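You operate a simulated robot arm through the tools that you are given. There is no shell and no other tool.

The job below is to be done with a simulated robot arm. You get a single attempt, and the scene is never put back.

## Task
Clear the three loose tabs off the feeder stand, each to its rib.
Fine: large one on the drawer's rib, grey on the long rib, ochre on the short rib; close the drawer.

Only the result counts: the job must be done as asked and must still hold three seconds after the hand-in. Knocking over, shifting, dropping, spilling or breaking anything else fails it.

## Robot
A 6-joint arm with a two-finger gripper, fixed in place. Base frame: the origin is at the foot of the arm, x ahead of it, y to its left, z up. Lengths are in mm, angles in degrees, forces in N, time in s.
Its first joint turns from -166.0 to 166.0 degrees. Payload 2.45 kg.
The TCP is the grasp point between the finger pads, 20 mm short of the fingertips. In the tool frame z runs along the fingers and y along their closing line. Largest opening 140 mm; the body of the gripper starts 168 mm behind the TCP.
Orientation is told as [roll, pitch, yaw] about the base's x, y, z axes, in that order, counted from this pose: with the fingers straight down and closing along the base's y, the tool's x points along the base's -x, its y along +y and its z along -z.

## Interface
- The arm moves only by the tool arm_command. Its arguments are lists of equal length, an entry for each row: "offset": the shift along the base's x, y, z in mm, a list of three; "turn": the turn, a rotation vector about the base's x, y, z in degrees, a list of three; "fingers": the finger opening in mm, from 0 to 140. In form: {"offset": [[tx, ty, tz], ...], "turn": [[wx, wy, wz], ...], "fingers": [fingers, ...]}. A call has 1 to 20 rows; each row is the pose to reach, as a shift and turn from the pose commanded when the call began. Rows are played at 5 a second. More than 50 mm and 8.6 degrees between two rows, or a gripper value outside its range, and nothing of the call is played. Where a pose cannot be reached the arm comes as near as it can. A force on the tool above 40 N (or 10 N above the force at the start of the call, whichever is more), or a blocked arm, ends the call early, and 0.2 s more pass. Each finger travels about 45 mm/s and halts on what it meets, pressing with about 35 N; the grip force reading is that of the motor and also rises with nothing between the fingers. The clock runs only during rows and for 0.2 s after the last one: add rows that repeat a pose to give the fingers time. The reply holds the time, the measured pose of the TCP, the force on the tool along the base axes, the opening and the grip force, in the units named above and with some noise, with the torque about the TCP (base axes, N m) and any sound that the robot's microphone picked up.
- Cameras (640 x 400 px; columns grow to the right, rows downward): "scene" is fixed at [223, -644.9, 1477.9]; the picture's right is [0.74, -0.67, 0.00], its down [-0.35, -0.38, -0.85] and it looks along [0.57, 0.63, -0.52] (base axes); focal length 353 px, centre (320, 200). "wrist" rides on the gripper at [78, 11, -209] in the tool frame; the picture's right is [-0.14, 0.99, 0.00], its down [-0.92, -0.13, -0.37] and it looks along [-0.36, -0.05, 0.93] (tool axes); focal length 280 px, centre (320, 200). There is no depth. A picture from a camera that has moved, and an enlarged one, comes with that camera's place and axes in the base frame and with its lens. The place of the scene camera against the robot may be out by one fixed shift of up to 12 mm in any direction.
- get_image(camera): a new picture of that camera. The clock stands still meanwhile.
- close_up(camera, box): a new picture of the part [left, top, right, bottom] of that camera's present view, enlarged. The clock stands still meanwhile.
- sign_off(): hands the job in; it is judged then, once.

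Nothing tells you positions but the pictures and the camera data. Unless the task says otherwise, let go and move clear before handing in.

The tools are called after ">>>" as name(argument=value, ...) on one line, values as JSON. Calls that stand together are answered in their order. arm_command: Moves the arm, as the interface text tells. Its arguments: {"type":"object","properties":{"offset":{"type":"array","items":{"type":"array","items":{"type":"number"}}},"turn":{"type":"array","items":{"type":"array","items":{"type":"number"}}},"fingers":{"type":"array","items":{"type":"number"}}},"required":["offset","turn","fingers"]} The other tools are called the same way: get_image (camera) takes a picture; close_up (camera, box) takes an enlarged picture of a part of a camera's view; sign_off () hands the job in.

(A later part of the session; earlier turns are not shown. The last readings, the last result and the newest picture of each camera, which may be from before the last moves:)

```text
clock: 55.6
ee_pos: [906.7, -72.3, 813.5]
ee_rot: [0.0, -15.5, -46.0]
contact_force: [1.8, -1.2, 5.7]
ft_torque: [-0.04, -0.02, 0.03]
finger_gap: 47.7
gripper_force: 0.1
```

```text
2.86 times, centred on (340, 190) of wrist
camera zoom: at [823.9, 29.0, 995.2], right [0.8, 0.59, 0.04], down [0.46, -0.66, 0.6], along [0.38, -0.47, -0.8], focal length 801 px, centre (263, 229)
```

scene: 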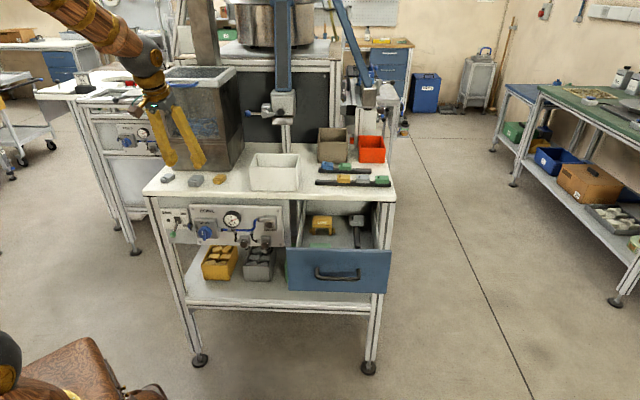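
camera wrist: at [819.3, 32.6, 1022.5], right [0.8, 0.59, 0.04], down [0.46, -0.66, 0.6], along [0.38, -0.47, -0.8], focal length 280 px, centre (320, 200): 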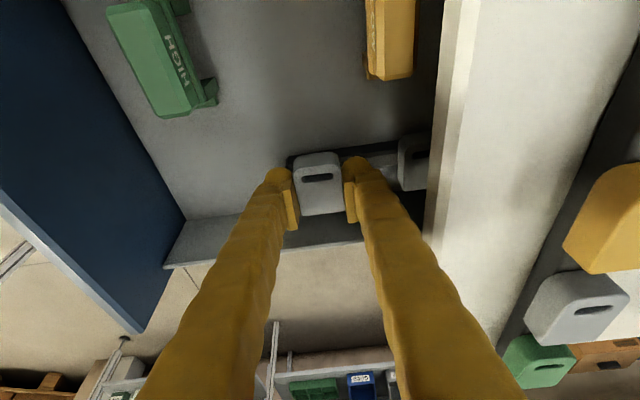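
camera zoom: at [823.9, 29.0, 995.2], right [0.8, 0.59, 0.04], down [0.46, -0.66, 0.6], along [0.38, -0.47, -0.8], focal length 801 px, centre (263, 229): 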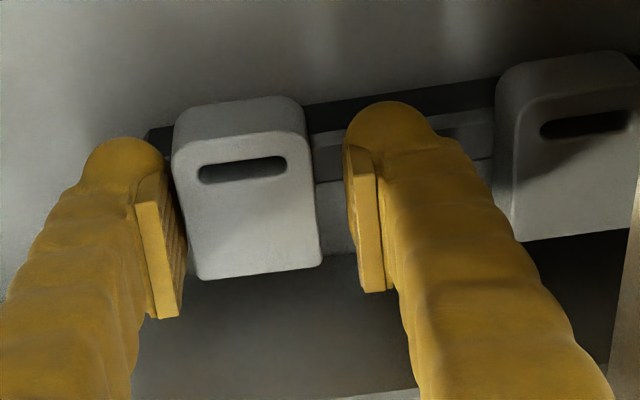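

>>> arm_command(offset=[[-0.5, 0.5, 3], [-1.4, 1.4, 8], [-3, 3, 16], [-6, 6, 32], [-10, 10, 52], [-15, 15.5, 80], [-15, 15.5, 80]], turn=[[0, 0, 0], [0, 0, 0], [0, 0, 0], [0, 0, 0], [0, 0, 0], [0, 0, 0], [0, 0, 0]], fingers=[48, 48, 48, 48, 48, 48, 48])

>>> get_image(camera="wrist")

>>> close_up(camera="wrist", box=[240, 90, 440, 230])

>>> close_up(camera="scene", box=[340, 210, 385, 255])

```text
clock: 57.2
ee_pos: [891.8, -56.7, 895.8]
ee_rot: [0.0, -15.3, -45.9]
contact_force: [0.0, 0.3, 0.4]
ft_torque: [-0.01, -0.03, -0.04]
finger_gap: 47.8
gripper_force: 0.0
```

```text
taken
camera wrist: at [809.6, 43.7, 1076.2], right [0.8, 0.59, 0.04], down [0.46, -0.66, 0.6], along [0.38, -0.46, -0.8], focal length 280 px, centre (320, 200)
```

wrist: 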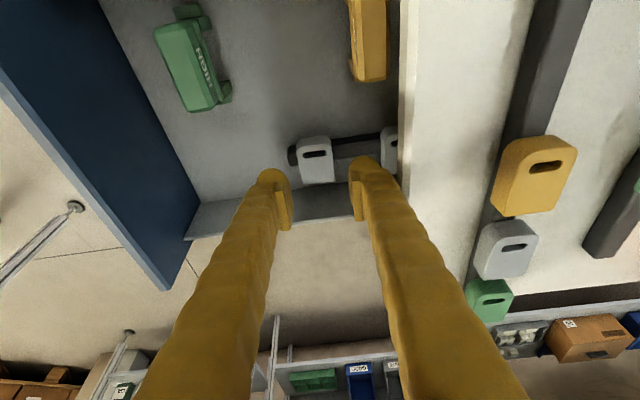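

```text
2.86 times, centred on (340, 160) of wrist
camera zoom: at [809.6, 43.7, 1076.2], right [0.8, 0.59, 0.04], down [0.46, -0.66, 0.6], along [0.38, -0.46, -0.8], focal length 801 px, centre (263, 314)
```

zoom: 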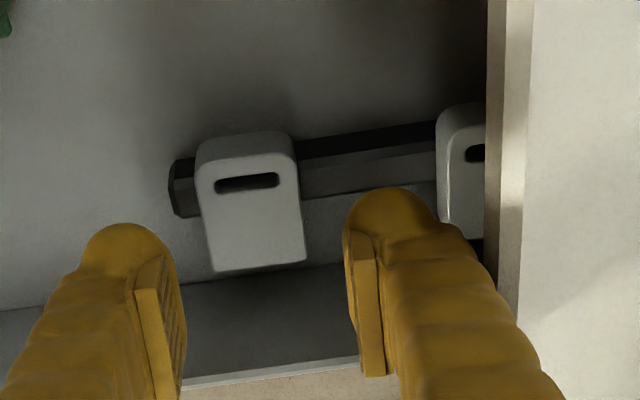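

```text
8.89 times, centred on (362, 232) of scene
camera zoom: at [223.0, -644.9, 1477.9], right [0.74, -0.67, 0.0], down [-0.35, -0.38, -0.85], along [0.57, 0.63, -0.52], focal length 3136 px, centre (-58, -89)
```

zoom: 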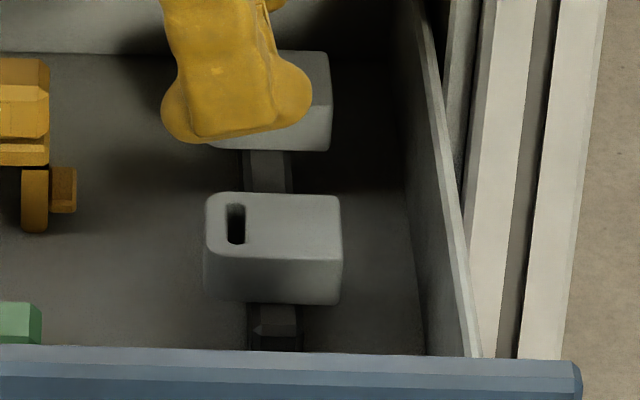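

The large tab is centred on the drawer's rib and lies flat. Now I'll go back to the handle to close the drawer, raising and levelling the tool first.

>>> arm_command(offset=[[0, 0, 45], [0, 0, 90], [0, 0, 135], [0, 0, 175], [-35, -25, 175], [-70, -50, 175], [-105, -75, 175], [-139, -99, 175], [-174, -124, 175], [-209, -149, 175], [-244.1, -173.8, 175]], turn=[[0, 0, 0], [0, 0, 0], [0, 0, 0], [2.7, 2.7, 0], [5.5, 5.3, 0], [8.2, 8, 0], [10.98, 10.65, 0], [10.98, 10.65, 0], [10.98, 10.65, 0], [10.98, 10.65, 0], [10.98, 10.65, 0]], fingers=[48, 48, 48, 40, 30, 27, 27, 27, 27, 27, 27])

>>> get_image(camera="wrist")

>>> close_up(camera="scene", box=[280, 190, 400, 290])

```text
clock: 59.6
ee_pos: [647.1, -231.9, 1068.0]
ee_rot: [0.0, 0.0, -46.1]
contact_force: [0.2, 0.7, 0.5]
ft_torque: [0.02, 0.02, -0.01]
finger_gap: 26.7
gripper_force: 0.0
```

```text
taken
camera wrist: at [600.2, -168.0, 1277.0], right [0.81, 0.59, 0.0], down [0.55, -0.75, 0.37], along [0.22, -0.3, -0.93], focal length 280 px, centre (320, 200)
```

wrist: 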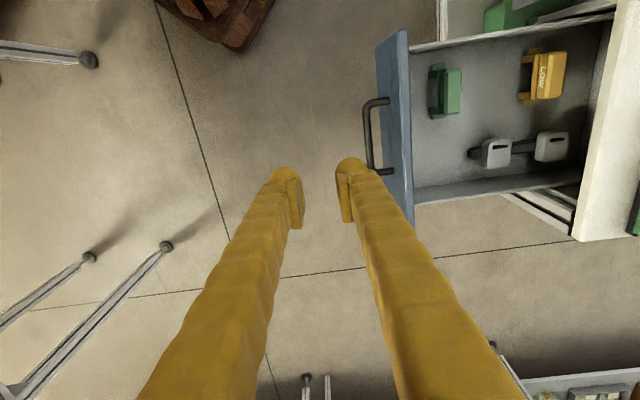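

```text
4.00 times, centred on (340, 240) of scene
camera zoom: at [223.0, -644.9, 1477.9], right [0.74, -0.67, 0.0], down [-0.35, -0.38, -0.85], along [0.57, 0.63, -0.52], focal length 1411 px, centre (240, 40)
```

zoom: 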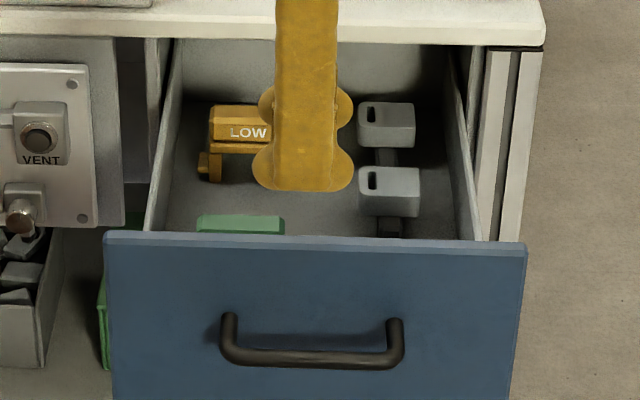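

Both grey tabs sit squarely on the drawer's rib. I'll re-grip the handle along the known path.

>>> arm_command(offset=[[0, 0, -20], [0, 0, -50], [0, 1, -80], [0, 1, -105], [0.6, 1.4, -126], [14, 14.4, -152.6], [27.4, 27.4, -179], [40.8, 40.3, -205.7], [54.2, 53.3, -232.3], [54.2, 53.3, -232.3]], turn=[[4.87, -5.03, 0], [9.74, -10.05, 0], [14.6, -15.1, 0], [19.5, -20.1, 0], [24.36, -25.13, 0], [24.36, -25.13, 0], [24.36, -25.13, 0], [24.36, -25.13, 0], [24.36, -25.13, 0], [24.36, -25.13, 0]], fingers=[27, 27, 27, 27, 27, 27, 27, 27, 27, 27])

>>> close_up(camera="wrist", box=[260, 100, 400, 240])

```text
clock: 61.8
ee_pos: [701.9, -177.1, 836.5]
ee_rot: [35.0, 0.0, -46.0]
contact_force: [-0.2, -0.5, -0.1]
ft_torque: [0.01, 0.01, -0.04]
finger_gap: 26.7
gripper_force: 0.0
```

```text
2.86 times, centred on (330, 170) of wrist
camera zoom: at [567.8, -199.0, 1014.0], right [0.68, 0.46, 0.57], down [0.41, -0.88, 0.23], along [0.61, 0.08, -0.79], focal length 801 px, centre (291, 286)
```

zoom: 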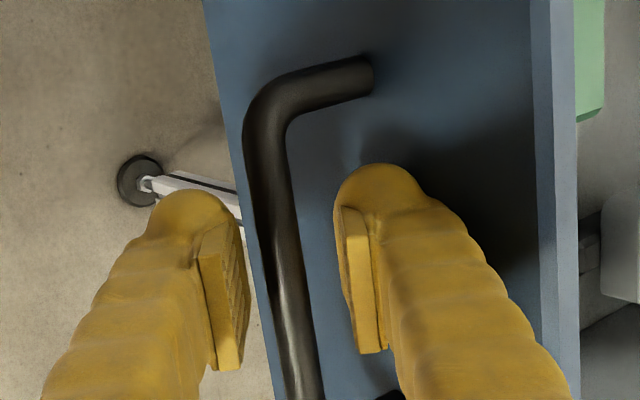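

>>> arm_command(offset=[[0, 0, 0], [0, 0, 0], [0, 0, 0], [0, 0, 0]], turn=[[0, 0, 0], [0, 0, 0], [0, 0, 0], [0, 0, 0]], fingers=[15, 8, 4, 4])

>>> arm_command(offset=[[2, 2, 0], [6, 6, 0], [12, 12, 0], [20, 20, 0], [29, 29.2, 0], [38, 38.3, 0], [47, 47.4, 0], [56, 56.5, 0], [65, 65.6, 0], [74, 74.7, 0], [83, 83.8, 0], [92, 92.9, 0], [101, 102, 0], [110, 111, 0], [119, 120.1, 0], [128, 129.2, 0], [136, 137.3, 0], [143, 144.4, 0], [149, 150.4, 0], [154, 155.5, 0]], turn=[[0, 0, 0], [0, 0, 0], [0, 0, 0], [0, 0, 0], [0, 0, 0], [0, 0, 0], [0, 0, 0], [0, 0, 0], [0, 0, 0], [0, 0, 0], [0, 0, 0], [0, 0, 0], [0, 0, 0], [0, 0, 0], [0, 0, 0], [0, 0, 0], [0, 0, 0], [0, 0, 0], [0, 0, 0], [0, 0, 0]], fingers=[4, 4, 4, 4, 4, 4, 4, 4, 4, 4, 4, 4, 4, 4, 4, 4, 4, 4, 4, 4])

>>> get_image(camera="scene")

>>> get_image(camera="wrist")

```text
clock: 62.8
ee_pos: [701.6, -177.9, 837.4]
ee_rot: [35.0, 0.0, -45.9]
contact_force: [-0.7, 0.1, -12.8]
ft_torque: [-0.39, -0.32, 0.68]
finger_gap: 10.4
gripper_force: 37.5
```

```text
clock: 65.6
ee_pos: [800.5, -76.2, 836.3]
ee_rot: [34.9, 0.1, -46.0]
contact_force: [4.0, -2.8, -10.0]
ft_torque: [-0.44, -0.39, 0.62]
finger_gap: 10.4
gripper_force: 38.3
stopped in row 14: the force on the tool passed its limit at 41 N (the readings are from after the stop); the commanded pose is now the measured one
```

```text
taken
```

scene: 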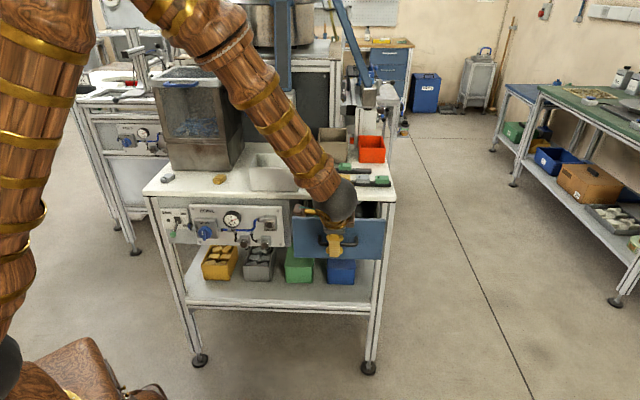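

```text
taken
camera wrist: at [667.4, -97.5, 1014.2], right [0.68, 0.47, 0.57], down [0.41, -0.88, 0.23], along [0.61, 0.08, -0.79], focal length 280 px, centre (320, 200)
```

wrist: 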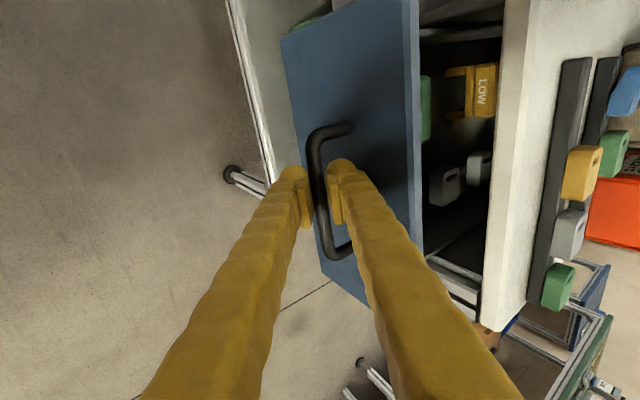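

The push stopped midway at 41 N, most likely side load from a slight path error. I'll check inside before continuing.

>>> close_up(camera="wrist", box=[400, 100, 540, 240])

>>> close_up(camera="scene", box=[280, 180, 400, 280])

```text
2.86 times, centred on (470, 170) of wrist
camera zoom: at [667.4, -97.5, 1014.2], right [0.68, 0.47, 0.57], down [0.41, -0.88, 0.23], along [0.61, 0.08, -0.79], focal length 801 px, centre (-109, 286)
```

zoom: 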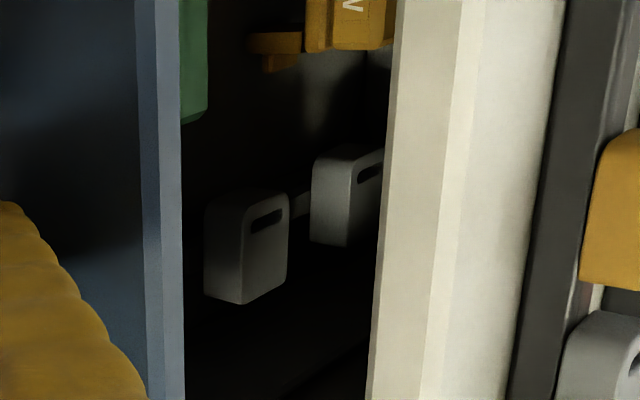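

```text
4.00 times, centred on (340, 230) of scene
camera zoom: at [223.0, -644.9, 1477.9], right [0.74, -0.67, 0.0], down [-0.35, -0.38, -0.85], along [0.57, 0.63, -0.52], focal length 1411 px, centre (240, 80)
```

zoom: 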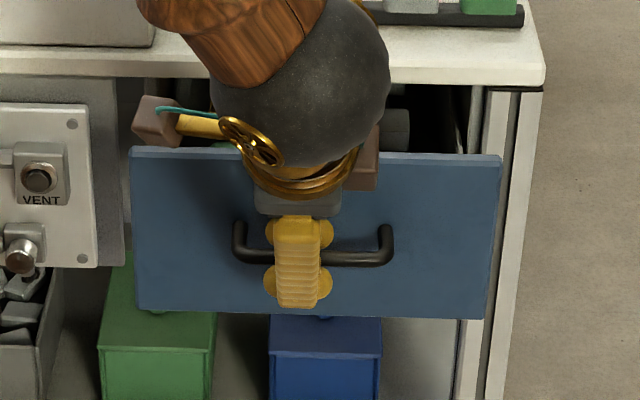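

The tabs inside haven't moved. I'll continue with the direction corrected to the stand's real axis and 1 mm lower to relieve the load.

>>> arm_command(offset=[[1.5, 1.5, -1], [5, 4.8, -1], [10, 9.7, -1], [16, 15.5, -1], [22, 21.3, -1], [28, 27.1, -1], [34, 32.9, -1], [40, 38.7, -1], [46, 44.5, -1], [52, 50.3, -1], [57, 55.1, -1], [61, 59, -1]], turn=[[0, 0, 0], [0, 0, 0], [0, 0, 0], [0, 0, 0], [0, 0, 0], [0, 0, 0], [0, 0, 0], [0, 0, 0], [0, 0, 0], [0, 0, 0], [0, 0, 0], [0, 0, 0]], fingers=[4, 4, 4, 4, 4, 4, 4, 4, 4, 4, 4, 4])

>>> close_up(camera="scene", box=[280, 180, 400, 280])

```text
clock: 68.2
ee_pos: [861.3, -16.2, 834.3]
ee_rot: [34.9, 0.1, -46.0]
contact_force: [-14.6, 13.1, -1.9]
ft_torque: [-0.22, -0.17, 0.81]
finger_gap: 9.7
gripper_force: 37.0
```

```text
4.00 times, centred on (340, 230) of scene
camera zoom: at [223.0, -644.9, 1477.9], right [0.74, -0.67, 0.0], down [-0.35, -0.38, -0.85], along [0.57, 0.63, -0.52], focal length 1411 px, centre (240, 80)
```

zoom: 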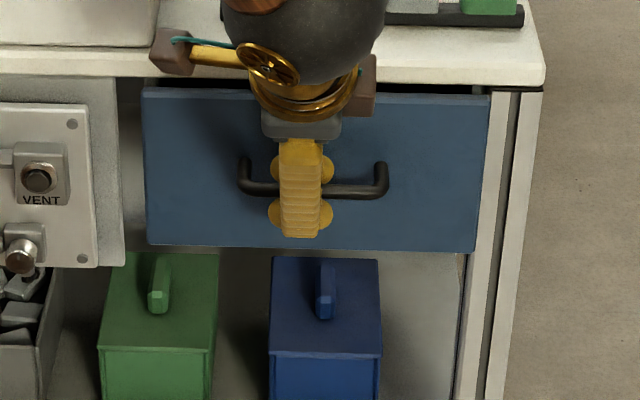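

>>> arm_command(offset=[[0, 1, 0], [2, 3.2, 0], [4, 5.4, 0], [6, 7.5, 0], [7.5, 9, 0], [8.7, 10.2, 0], [9.7, 11.2, 0], [10.7, 12.2, 0], [11.7, 13.2, 0]], turn=[[0, 0, 0], [0, 0, 0], [0, 0, 0], [0, 0, 0], [0, 0, 0], [0, 0, 0], [0, 0, 0], [0, 0, 0], [0, 0, 0]], fingers=[4, 4, 4, 4, 4, 4, 4, 4, 4])

>>> close_up(camera="scene", box=[280, 180, 400, 280])

```text
clock: 69.8
ee_pos: [870.5, -6.6, 834.5]
ee_rot: [34.8, -0.1, -46.0]
contact_force: [2.9, -1.4, -5.5]
ft_torque: [-0.51, -0.45, 0.61]
finger_gap: 9.8
gripper_force: 37.7
stopped in row 7: the force on the tool passed its limit at 41 N (the readings are from after the stop); the commanded pose is now the measured one
```

```text
4.00 times, centred on (340, 230) of scene
camera zoom: at [223.0, -644.9, 1477.9], right [0.74, -0.67, 0.0], down [-0.35, -0.38, -0.85], along [0.57, 0.63, -0.52], focal length 1411 px, centre (240, 80)
```

zoom: 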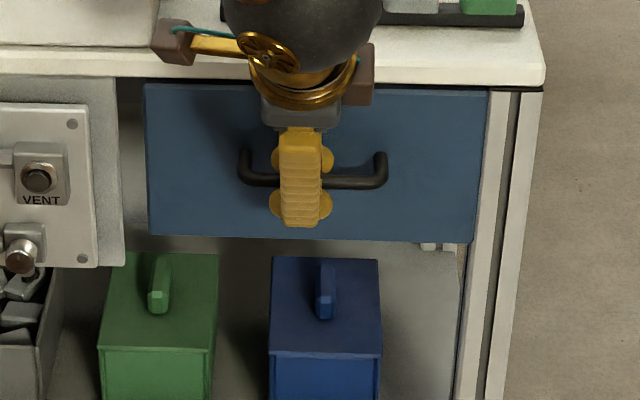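

The handle is back at its starting position, so the drawer is closed. I'll release and back out.

>>> arm_command(offset=[[0, 0, 0], [0, 0, 0], [0, 0, 0], [-4, -4, 8], [-12, -12, 25], [-26, -25, 52], [-40, -38, 80], [-53.6, -51.9, 106.5], [-53.6, -51.9, 145], [-53.6, -51.9, 190], [-53.6, -51.9, 235]], turn=[[0, 0, 0], [0, 0, 0], [0, 0, 0], [0, 0, 0], [0, 0, 0], [0, 0, 0], [0, 0, 0], [0, 0, 0], [-5, 5, 0], [-10, 10, 0], [-15, 15, 0]], fingers=[12, 20, 26, 26, 26, 26, 26, 26, 26, 26, 26])

>>> arm_command(offset=[[0, 0, 0], [0, 0, 0], [0, 0, 0]], turn=[[-4.5, 4.7, 0], [-9.2, 9.8, 0], [-9.2, 9.8, 0]], fingers=[26, 26, 26])

>>> get_image(camera="scene")

>>> get_image(camera="wrist")

```text
clock: 72.2
ee_pos: [815.7, -60.0, 1068.3]
ee_rot: [13.5, -0.5, -46.1]
contact_force: [-0.6, 0.5, 0.4]
ft_torque: [-0.02, -0.03, -0.02]
finger_gap: 25.9
gripper_force: 0.1
```

```text
clock: 73.0
ee_pos: [817.8, -58.2, 1069.5]
ee_rot: [0.3, -0.2, -45.9]
contact_force: [0.0, 0.3, -0.3]
ft_torque: [-0.03, -0.02, 0.01]
finger_gap: 25.9
gripper_force: 0.0
```

```text
taken
```

scene: 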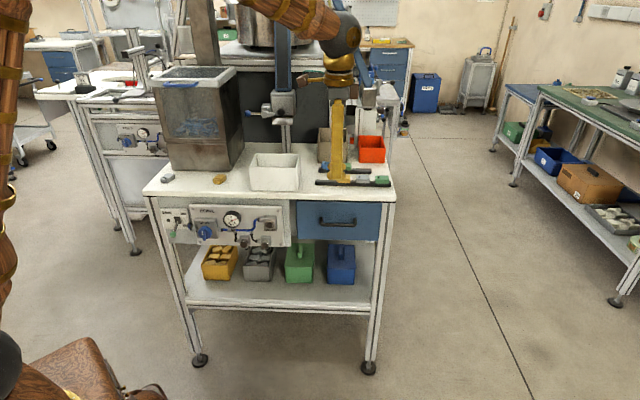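

```text
taken
camera wrist: at [770.5, 3.9, 1277.6], right [0.81, 0.59, 0.0], down [0.55, -0.75, 0.37], along [0.22, -0.3, -0.93], focal length 280 px, centre (320, 200)
```

wrist: 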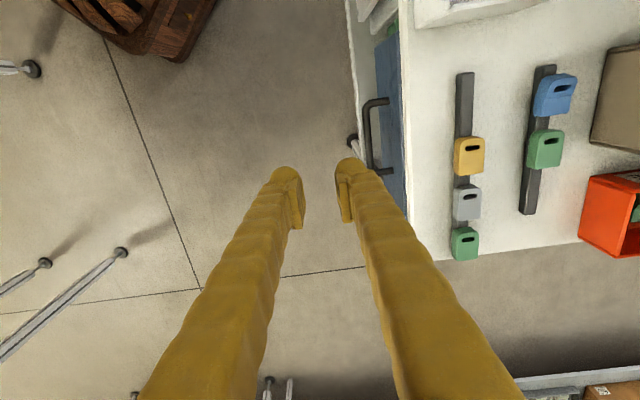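

The drawer is closed and the table is undisturbed. Next is the ochre tab, at about s 219, d 722 and turned about 11°. I'll move there, turning to match it.

>>> arm_command(offset=[[-17.5, 33.5, 5], [-35, 67, 10], [-52.6, 100.4, 10], [-70, 134, 10], [-87.6, 167.4, 10], [-105, 201, 10], [-122.7, 234.3, 10], [-140, 268, 10], [-157.7, 301.3, 10], [-175, 335, 10], [-192.8, 368.2, 5], [-192.8, 368.2, 0]], turn=[[0, 0, 7.1], [0, 0, 14.3], [0, 0, 21.4], [0, 0, 28.5], [0, 0, 35.7], [0, 0, 42.8], [0, 0, 50], [0, 0, 57.1], [0, 0, 64.2], [0, 0, 71.4], [0, 0, 78.5], [0, 0, 78.5]], fingers=[26, 26, 26, 26, 30, 36, 42, 50, 56, 56, 56, 56])

>>> arm_command(offset=[[0, 0, 0], [0, 0, 0], [0, 0, 0]], turn=[[4.04, -6.3, 0], [8.08, -12.64, 0], [8.08, -12.64, 0]], fingers=[56, 56, 56])

>>> get_image(camera="wrist")

>>> close_up(camera="wrist", box=[240, 100, 400, 240])

>>> close_up(camera="scene", box=[130, 70, 270, 200])

```text
clock: 75.6
ee_pos: [623.6, 308.7, 1071.5]
ee_rot: [0.4, -0.2, 32.8]
contact_force: [0.8, -0.2, 0.4]
ft_torque: [-0.03, 0.0, 0.01]
finger_gap: 56.0
gripper_force: 0.1
```

```text
clock: 76.4
ee_pos: [624.3, 309.5, 1071.0]
ee_rot: [0.4, -15.3, 32.7]
contact_force: [0.0, -0.5, -0.4]
ft_torque: [-0.02, -0.02, -0.02]
finger_gap: 56.2
gripper_force: 0.0
```

```text
taken
camera wrist: at [509.7, 246.3, 1251.7], right [-0.42, 0.91, 0.04], down [0.74, 0.32, 0.6], along [0.53, 0.28, -0.8], focal length 280 px, centre (320, 200)
```

wrist: 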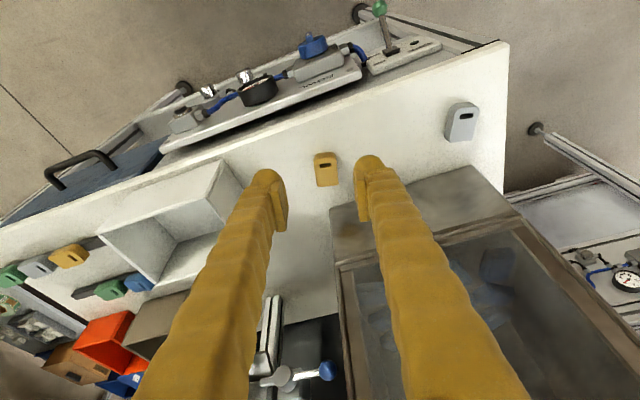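

```text
2.86 times, centred on (320, 170) of wrist
camera zoom: at [509.7, 246.3, 1251.7], right [-0.42, 0.91, 0.04], down [0.74, 0.32, 0.6], along [0.53, 0.28, -0.8], focal length 801 px, centre (320, 286)
```

zoom: 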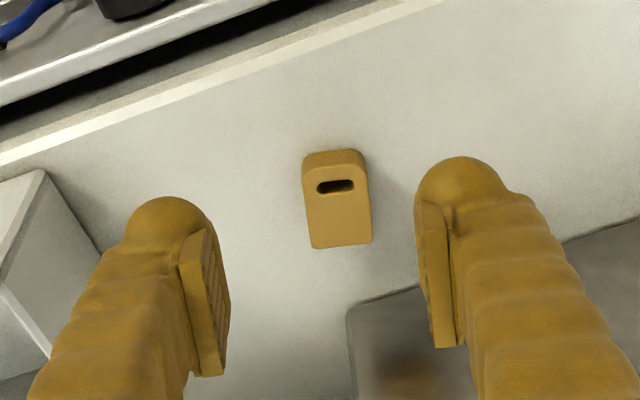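

```text
3.08 times, centred on (200, 135) of scene
camera zoom: at [223.0, -644.9, 1477.9], right [0.74, -0.67, 0.0], down [-0.35, -0.38, -0.85], along [0.57, 0.63, -0.52], focal length 1086 px, centre (689, 400)
```

zoom: 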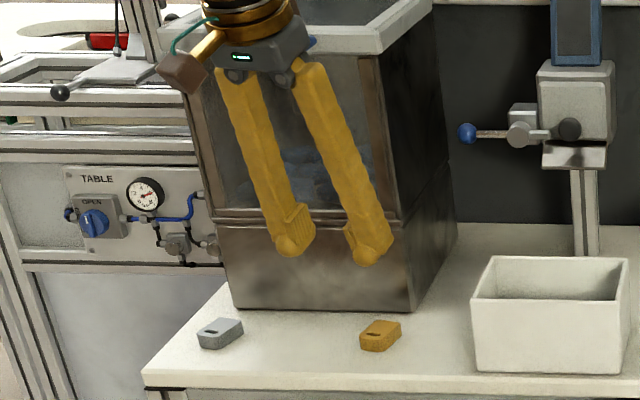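

>>> arm_command(offset=[[12, 9, -23], [24, 18, -46], [36.3, 27.1, -69.1], [36.3, 27.1, -69.1]], turn=[[0, 0, 0], [0, 0, 0], [0, 0, 0], [0, 0, 0]], fingers=[56, 56, 56, 56])

>>> close_up(camera="wrist", box=[240, 100, 400, 240])

>>> close_up(camera="scene", box=[130, 50, 270, 200])

```text
clock: 77.4
ee_pos: [661.3, 337.2, 1000.5]
ee_rot: [0.1, -15.2, 32.6]
contact_force: [-0.7, 0.2, 0.1]
ft_torque: [0.01, 0.02, 0.01]
finger_gap: 56.1
gripper_force: 0.0
```

```text
2.86 times, centred on (320, 170) of wrist
camera zoom: at [546.6, 273.6, 1182.6], right [-0.42, 0.91, 0.04], down [0.74, 0.32, 0.6], along [0.53, 0.28, -0.8], focal length 801 px, centre (320, 286)
```

zoom: 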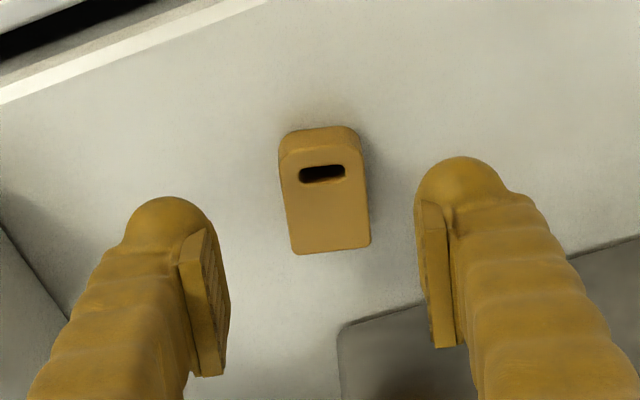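

```text
2.67 times, centred on (200, 125) of scene
camera zoom: at [223.0, -644.9, 1477.9], right [0.74, -0.67, 0.0], down [-0.35, -0.38, -0.85], along [0.57, 0.63, -0.52], focal length 941 px, centre (640, 400)
```

zoom: 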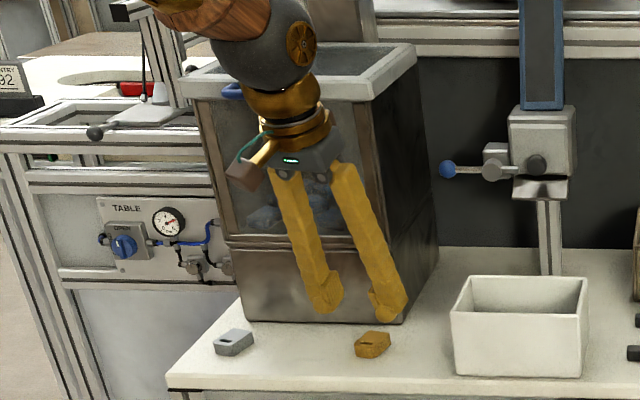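

>>> arm_command(offset=[[2.8, 1.8, -12], [5.6, 3.5, -24], [8.4, 5.3, -36], [10.5, 6.6, -45], [11.7, 7.4, -50], [12.6, 7.9, -54], [13.2, 8.3, -56.5], [13.2, 8.3, -56.5]], turn=[[0, 0, -0.7], [0, 0, -1.5], [0, 0, -1.5], [0, 0, -1.5], [0, 0, -1.5], [0, 0, -1.5], [0, 0, -1.5], [0, 0, -1.5]], fingers=[56, 56, 56, 56, 56, 56, 56, 56])

>>> close_up(camera="wrist", box=[240, 100, 400, 240])

```text
clock: 79.2
ee_pos: [673.2, 344.9, 945.2]
ee_rot: [0.4, -15.2, 31.2]
contact_force: [-0.6, 0.2, 0.4]
ft_torque: [0.01, 0.05, 0.01]
finger_gap: 56.2
gripper_force: 0.0
```

```text
2.86 times, centred on (320, 170) of wrist
camera zoom: at [558.2, 285.2, 1126.1], right [-0.4, 0.92, 0.04], down [0.74, 0.3, 0.6], along [0.53, 0.27, -0.8], focal length 801 px, centre (320, 286)
```

zoom: 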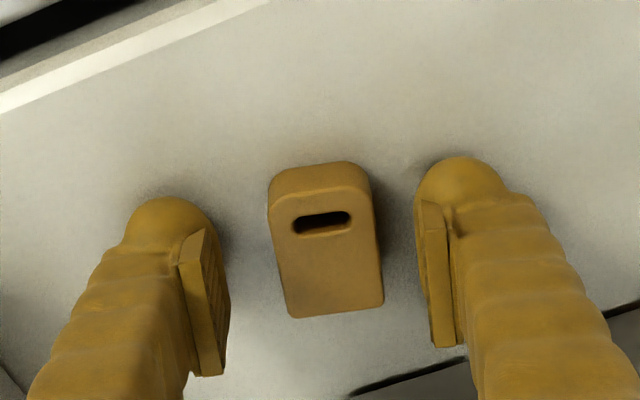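

The tab is centred between the pads, so I'll grip it and lift.

>>> arm_command(offset=[[0, 0, -1], [0, 0, -1], [0, 0, -1], [0, 0, -1], [0, 0, -1]], turn=[[0, 0, 0], [0, 0, 0], [0, 0, 0], [0, 0, 0], [0, 0, 0]], fingers=[45, 30, 18, 12, 12])

>>> close_up(camera="wrist", box=[240, 100, 400, 240])

```text
clock: 80.4
ee_pos: [675.2, 345.4, 942.5]
ee_rot: [0.2, -15.2, 31.1]
contact_force: [0.0, -0.2, 0.2]
ft_torque: [0.04, -0.02, 0.01]
finger_gap: 26.2
gripper_force: 34.5
```

```text
2.86 times, centred on (320, 170) of wrist
camera zoom: at [558.0, 285.4, 1124.9], right [-0.4, 0.92, 0.04], down [0.74, 0.3, 0.6], along [0.53, 0.27, -0.8], focal length 801 px, centre (320, 286)
```

zoom: 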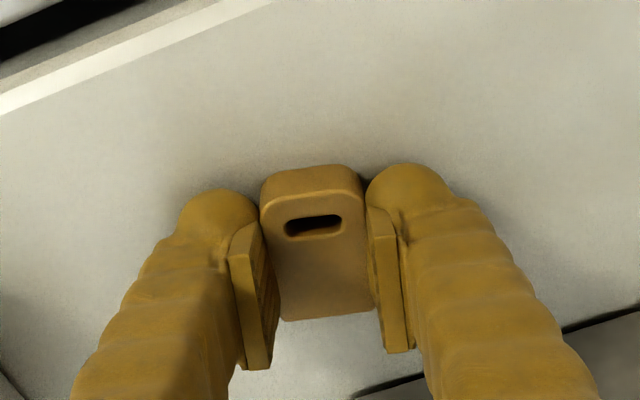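

The ochre tab is gripped (26.2 mm). I'll lift it and carry it to above the short rib, turning it so the slot end faces left.

>>> arm_command(offset=[[-4, -2.4, 18], [-10, -6, 43], [-20, -12, 85], [-29.1, -17.6, 128], [-8.1, -46.1, 128], [12.9, -74.5, 128], [34, -103, 128], [55, -131.5, 128], [76, -160, 128], [97, -188.4, 128], [118, -216.9, 128], [139.1, -245.4, 128], [160.1, -273.8, 128], [181.1, -302.3, 128], [202.1, -330.8, 128], [237.4, -316.6, 128], [272.7, -302.5, 128], [308, -288.3, 128], [343.3, -274.2, 128], [378.6, -260, 128]], turn=[[0, 0, 0], [0, 0, 0], [0, 0, 0], [0, 0, 0], [0, 0, -7], [0, 0, -14], [0, 0, -20.9], [0, 0, -27.9], [0, 0, -34.9], [0, 0, -41.8], [0, 0, -48.8], [0, 0, -55.8], [0, 0, -62.8], [0, 0, -69.7], [0, 0, -76.7], [0, 0, -76.7], [0, 0, -76.7], [0, 0, -76.7], [0, 0, -76.7], [0, 0, -76.7]], fingers=[12, 12, 12, 12, 12, 12, 12, 12, 12, 12, 12, 12, 12, 12, 12, 12, 12, 12, 12, 12])

>>> get_image(camera="wrist")

>>> close_up(camera="wrist", box=[240, 60, 440, 220])

>>> get_image(camera="scene")

```text
clock: 84.6
ee_pos: [1050.7, 82.7, 1071.9]
ee_rot: [0.3, -15.2, -45.6]
contact_force: [-0.1, -0.3, 0.2]
ft_torque: [0.05, 0.02, 0.02]
finger_gap: 26.1
gripper_force: 35.6
```

```text
taken
camera wrist: at [967.1, 182.0, 1254.1], right [0.8, 0.6, 0.04], down [0.46, -0.66, 0.6], along [0.38, -0.46, -0.8], focal length 280 px, centre (320, 200)
```

wrist: 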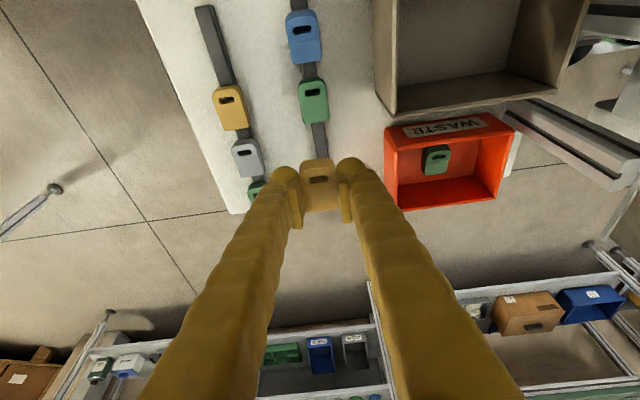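

```text
2.50 times, centred on (340, 140) of wrist
camera zoom: at [967.1, 182.0, 1254.1], right [0.8, 0.6, 0.04], down [0.46, -0.66, 0.6], along [0.38, -0.46, -0.8], focal length 701 px, centre (270, 350)
```

zoom: 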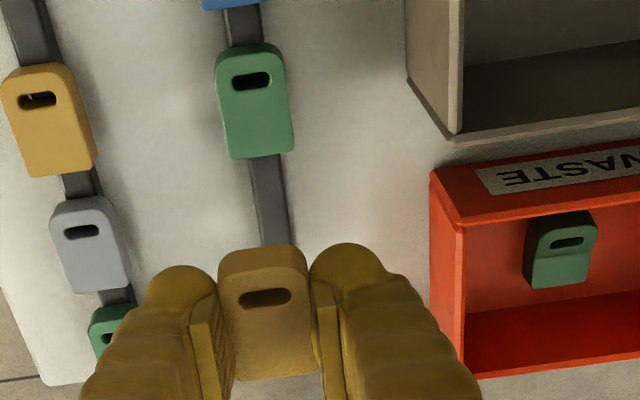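

```text
taken
```

scene: 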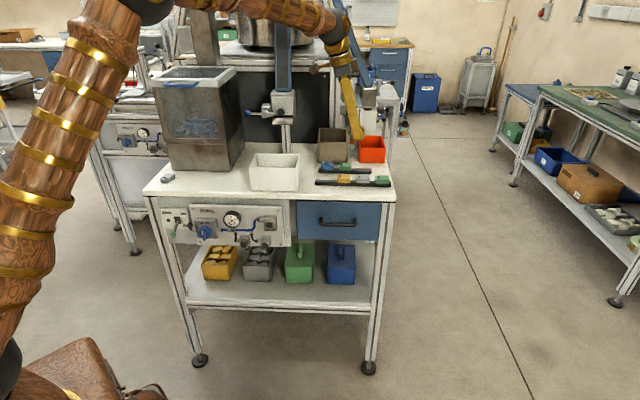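

>>> arm_command(offset=[[7, -5, -24], [14.7, -10.8, -48], [14.7, -10.8, -72], [14.7, -10.8, -72]], turn=[[0, 0, 0], [0, 0, 0], [0, 0, 0], [0, 0, 0]], fingers=[12, 12, 12, 12])

>>> get_image(camera="wrist")

>>> close_up(camera="wrist", box=[240, 60, 440, 220])

>>> close_up(camera="scene", box=[310, 130, 400, 200])

```text
clock: 85.6
ee_pos: [1066.0, 74.5, 998.2]
ee_rot: [0.2, -15.2, -45.6]
contact_force: [-0.5, -0.7, -0.1]
ft_torque: [0.0, 0.04, 0.01]
finger_gap: 26.1
gripper_force: 35.1
```

```text
taken
camera wrist: at [982.0, 173.5, 1180.7], right [0.8, 0.6, 0.04], down [0.46, -0.66, 0.6], along [0.38, -0.46, -0.8], focal length 280 px, centre (320, 200)
```

wrist: 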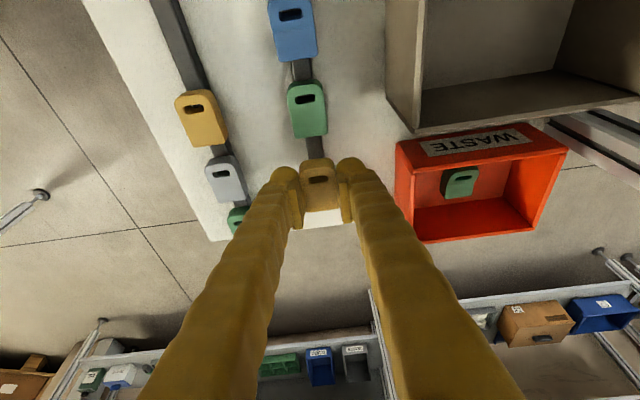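

```text
2.50 times, centred on (340, 140) of wrist
camera zoom: at [982.0, 173.5, 1180.7], right [0.8, 0.6, 0.04], down [0.46, -0.66, 0.6], along [0.38, -0.46, -0.8], focal length 701 px, centre (270, 350)
```

zoom: 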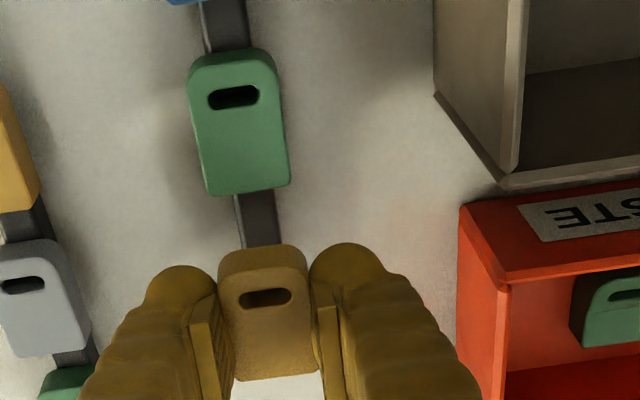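

```text
5.71 times, centred on (355, 165) of scene
camera zoom: at [223.0, -644.9, 1477.9], right [0.74, -0.67, 0.0], down [-0.35, -0.38, -0.85], along [0.57, 0.63, -0.52], focal length 2016 px, centre (120, 400)
```

zoom: 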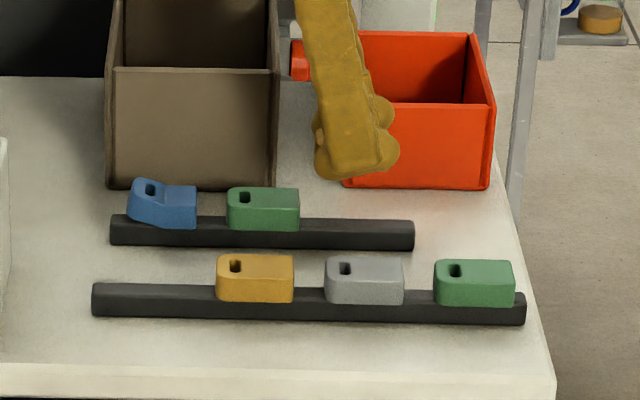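

The tab is aligned with the rib within about 1 mm. I'll shift 6 mm right along the rib to centre it in the free stretch, then lower.

>>> arm_command(offset=[[3.8, -4.7, 0], [3.8, -4.7, -10], [3.8, -4.7, -20], [3.8, -4.7, -29], [3.8, -4.7, -29]], turn=[[0, 0, 0], [0, 0, 0], [0, 0, 0], [0, 0, 0], [0, 0, 0]], fingers=[12, 12, 12, 12, 12])

>>> close_up(camera="wrist", box=[240, 60, 440, 220])

>>> close_up(camera="scene", box=[325, 145, 385, 195])

```text
clock: 86.8
ee_pos: [1071.1, 68.0, 970.7]
ee_rot: [0.3, -15.2, -45.5]
contact_force: [-0.3, 0.4, 0.0]
ft_torque: [-0.02, 0.02, 0.0]
finger_gap: 26.1
gripper_force: 34.5
```

```text
2.50 times, centred on (340, 140) of wrist
camera zoom: at [987.3, 167.9, 1151.6], right [0.8, 0.6, 0.04], down [0.46, -0.66, 0.6], along [0.38, -0.46, -0.8], focal length 701 px, centre (270, 350)
```

zoom: 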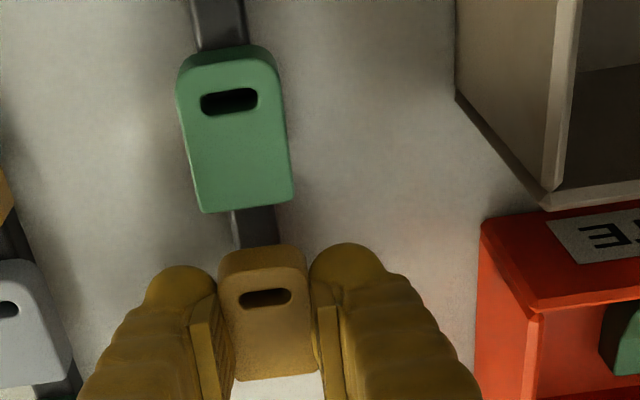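

```text
8.00 times, centred on (355, 170) of scene
camera zoom: at [223.0, -644.9, 1477.9], right [0.74, -0.67, 0.0], down [-0.35, -0.38, -0.85], along [0.57, 0.63, -0.52], focal length 2823 px, centre (40, 440)
```

zoom: 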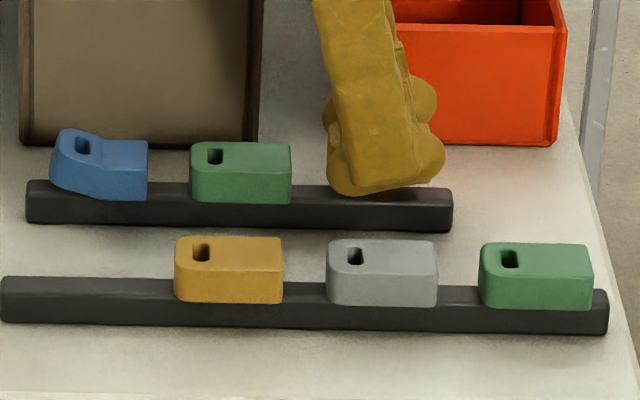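

>>> arm_command(offset=[[-1, 1, -1.5], [-1.4, 1.4, -3], [-1.4, 1.4, -4.5], [-1.4, 1.4, -6], [-1.4, 1.4, -7], [-1.4, 1.4, -8], [-1.4, 1.4, -9], [-1.4, 1.4, -10], [-1.4, 1.4, -11], [-1.4, 1.4, -12], [-1.4, 1.4, -13], [-1.4, 1.4, -14]], turn=[[0, 0, 0], [0, 0, 0], [0, 0, 0], [0, 0, 0], [0, 0, 0], [0, 0, 0], [0, 0, 0], [0, 0, 0], [0, 0, 0], [0, 0, 0], [0, 0, 0], [0, 0, 0]], fingers=[12, 12, 12, 12, 12, 12, 12, 12, 12, 12, 12, 12])

>>> close_up(camera="wrist", box=[240, 60, 440, 220])

>>> close_up(camera="scene", box=[325, 145, 385, 195])

```text
clock: 89.4
ee_pos: [1070.3, 70.5, 958.8]
ee_rot: [0.2, -15.3, -45.5]
contact_force: [-0.1, 0.3, 21.8]
ft_torque: [-0.09, 0.04, 0.03]
finger_gap: 26.0
gripper_force: 34.7
```

```text
2.50 times, centred on (340, 140) of wrist
camera zoom: at [986.3, 169.7, 1140.0], right [0.8, 0.6, 0.04], down [0.46, -0.66, 0.6], along [0.39, -0.46, -0.8], focal length 701 px, centre (270, 350)
```

zoom: 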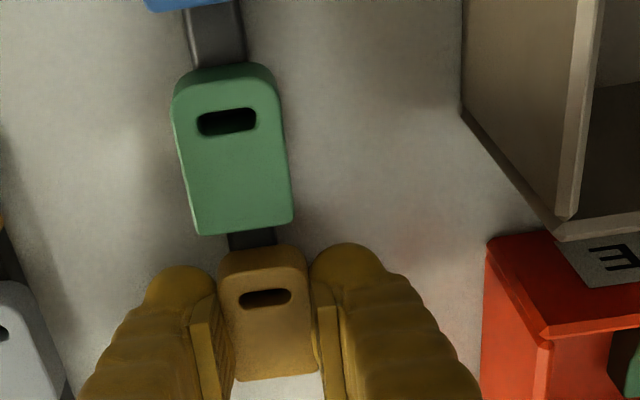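

```text
8.00 times, centred on (355, 170) of scene
camera zoom: at [223.0, -644.9, 1477.9], right [0.74, -0.67, 0.0], down [-0.35, -0.38, -0.85], along [0.57, 0.63, -0.52], focal length 2823 px, centre (40, 440)
```

zoom: 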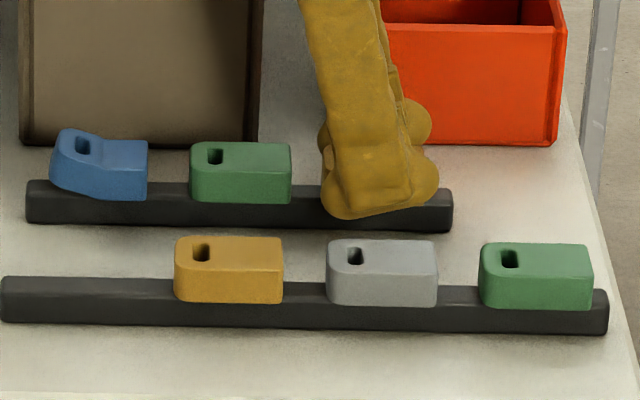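

The tab presses on the rib (22 N), at the expected height. I'll ease off slightly and release.

>>> arm_command(offset=[[0, 0, 1.5], [0, 0, 1.5], [0, 0, 1.5], [0, 0, 1.5], [0, 0, 1.5]], turn=[[0, 0, 0], [0, 0, 0], [0, 0, 0], [0, 0, 0], [0, 0, 0]], fingers=[12, 27, 32, 38, 38])

>>> close_up(camera="wrist", box=[240, 60, 440, 220])

>>> close_up(camera="scene", box=[325, 145, 385, 195])

```text
clock: 90.6
ee_pos: [1069.9, 71.2, 958.7]
ee_rot: [0.3, -15.3, -45.7]
contact_force: [-1.1, -0.2, -0.6]
ft_torque: [-0.02, -0.02, 0.03]
finger_gap: 38.1
gripper_force: 0.0
```

```text
2.50 times, centred on (340, 140) of wrist
camera zoom: at [986.4, 169.9, 1139.6], right [0.8, 0.6, 0.04], down [0.46, -0.66, 0.6], along [0.38, -0.46, -0.8], focal length 701 px, centre (270, 350)
```

zoom: 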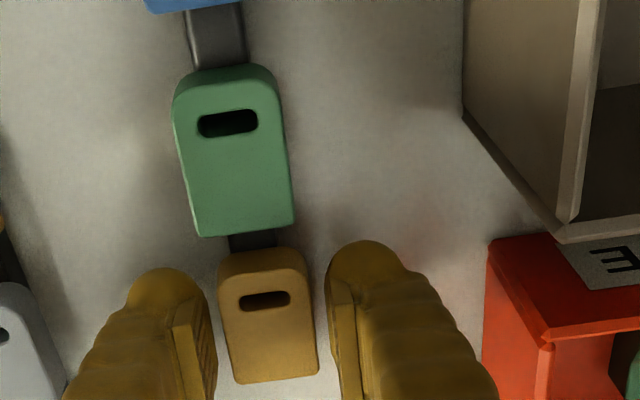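

```text
8.00 times, centred on (355, 170) of scene
camera zoom: at [223.0, -644.9, 1477.9], right [0.74, -0.67, 0.0], down [-0.35, -0.38, -0.85], along [0.57, 0.63, -0.52], focal length 2823 px, centre (40, 440)
```

zoom: 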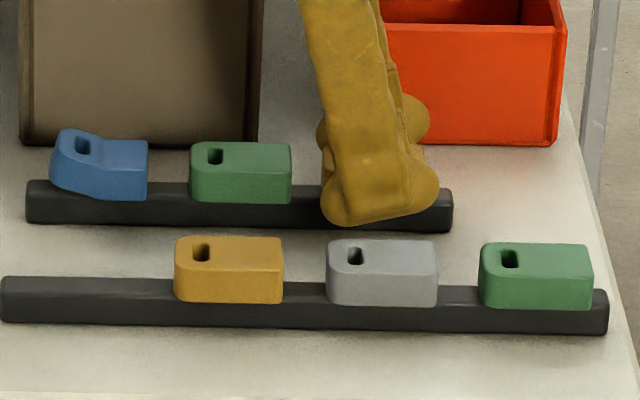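

>>> arm_command(offset=[[-0.9, 0.9, 5], [-2.8, 2.8, 15], [-6.6, 6.8, 35], [-12.3, 12.7, 65], [-20, 20.6, 105], [-20, 20.6, 125]], turn=[[0, 0, 0], [0, 0, 0], [0, 0, 0], [0, 0, 0], [0, 0, 0], [0, 0, 0]], fingers=[38, 38, 38, 38, 38, 38])

>>> get_image(camera="wrist")

>>> close_up(camera="scene", box=[325, 145, 385, 195])

>>> close_up(camera="wrist", box=[180, 0, 380, 180])

```text
clock: 92.0
ee_pos: [1051.1, 90.3, 1082.0]
ee_rot: [0.2, -15.1, -45.6]
contact_force: [0.8, -0.9, -0.3]
ft_torque: [0.0, 0.01, 0.0]
finger_gap: 37.9
gripper_force: 0.1
```

```text
taken
camera wrist: at [966.7, 189.9, 1263.2], right [0.8, 0.6, 0.04], down [0.46, -0.66, 0.6], along [0.38, -0.46, -0.8], focal length 280 px, centre (320, 200)
```

wrist: 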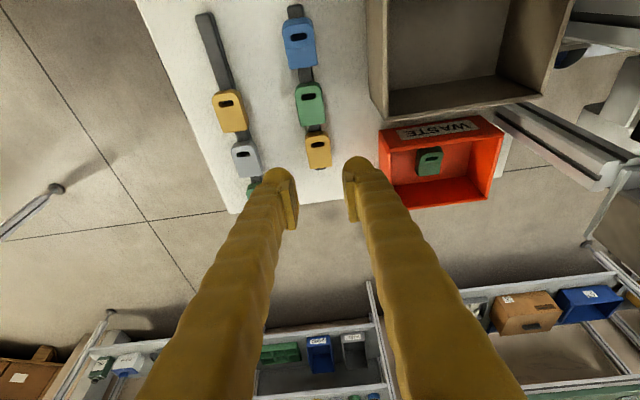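

```text
8.00 times, centred on (355, 170) of scene
camera zoom: at [223.0, -644.9, 1477.9], right [0.74, -0.67, 0.0], down [-0.35, -0.38, -0.85], along [0.57, 0.63, -0.52], focal length 2823 px, centre (40, 440)
```

zoom: 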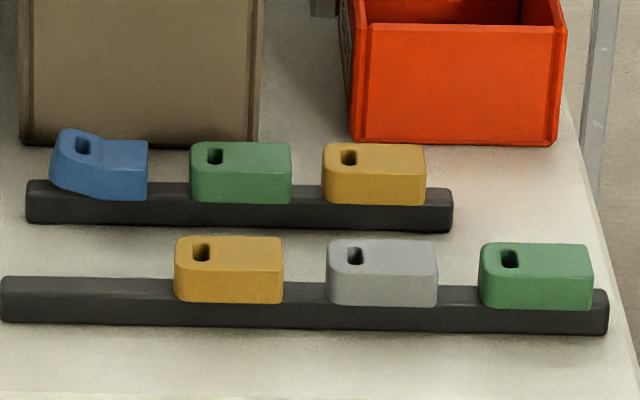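

```text
2.22 times, centred on (280, 90) of wrist
camera zoom: at [966.7, 189.9, 1263.2], right [0.8, 0.6, 0.04], down [0.46, -0.66, 0.6], along [0.38, -0.46, -0.8], focal length 623 px, centre (409, 444)
```

zoom: 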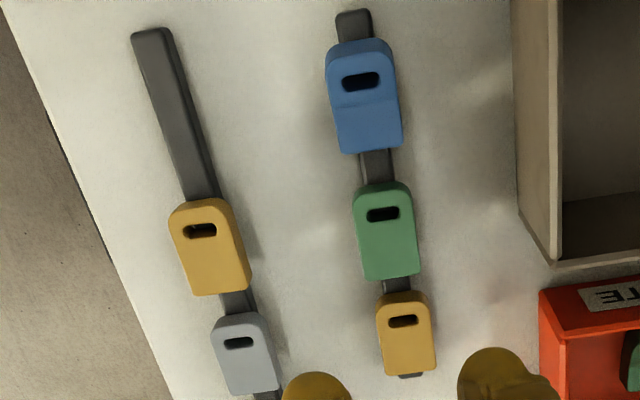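

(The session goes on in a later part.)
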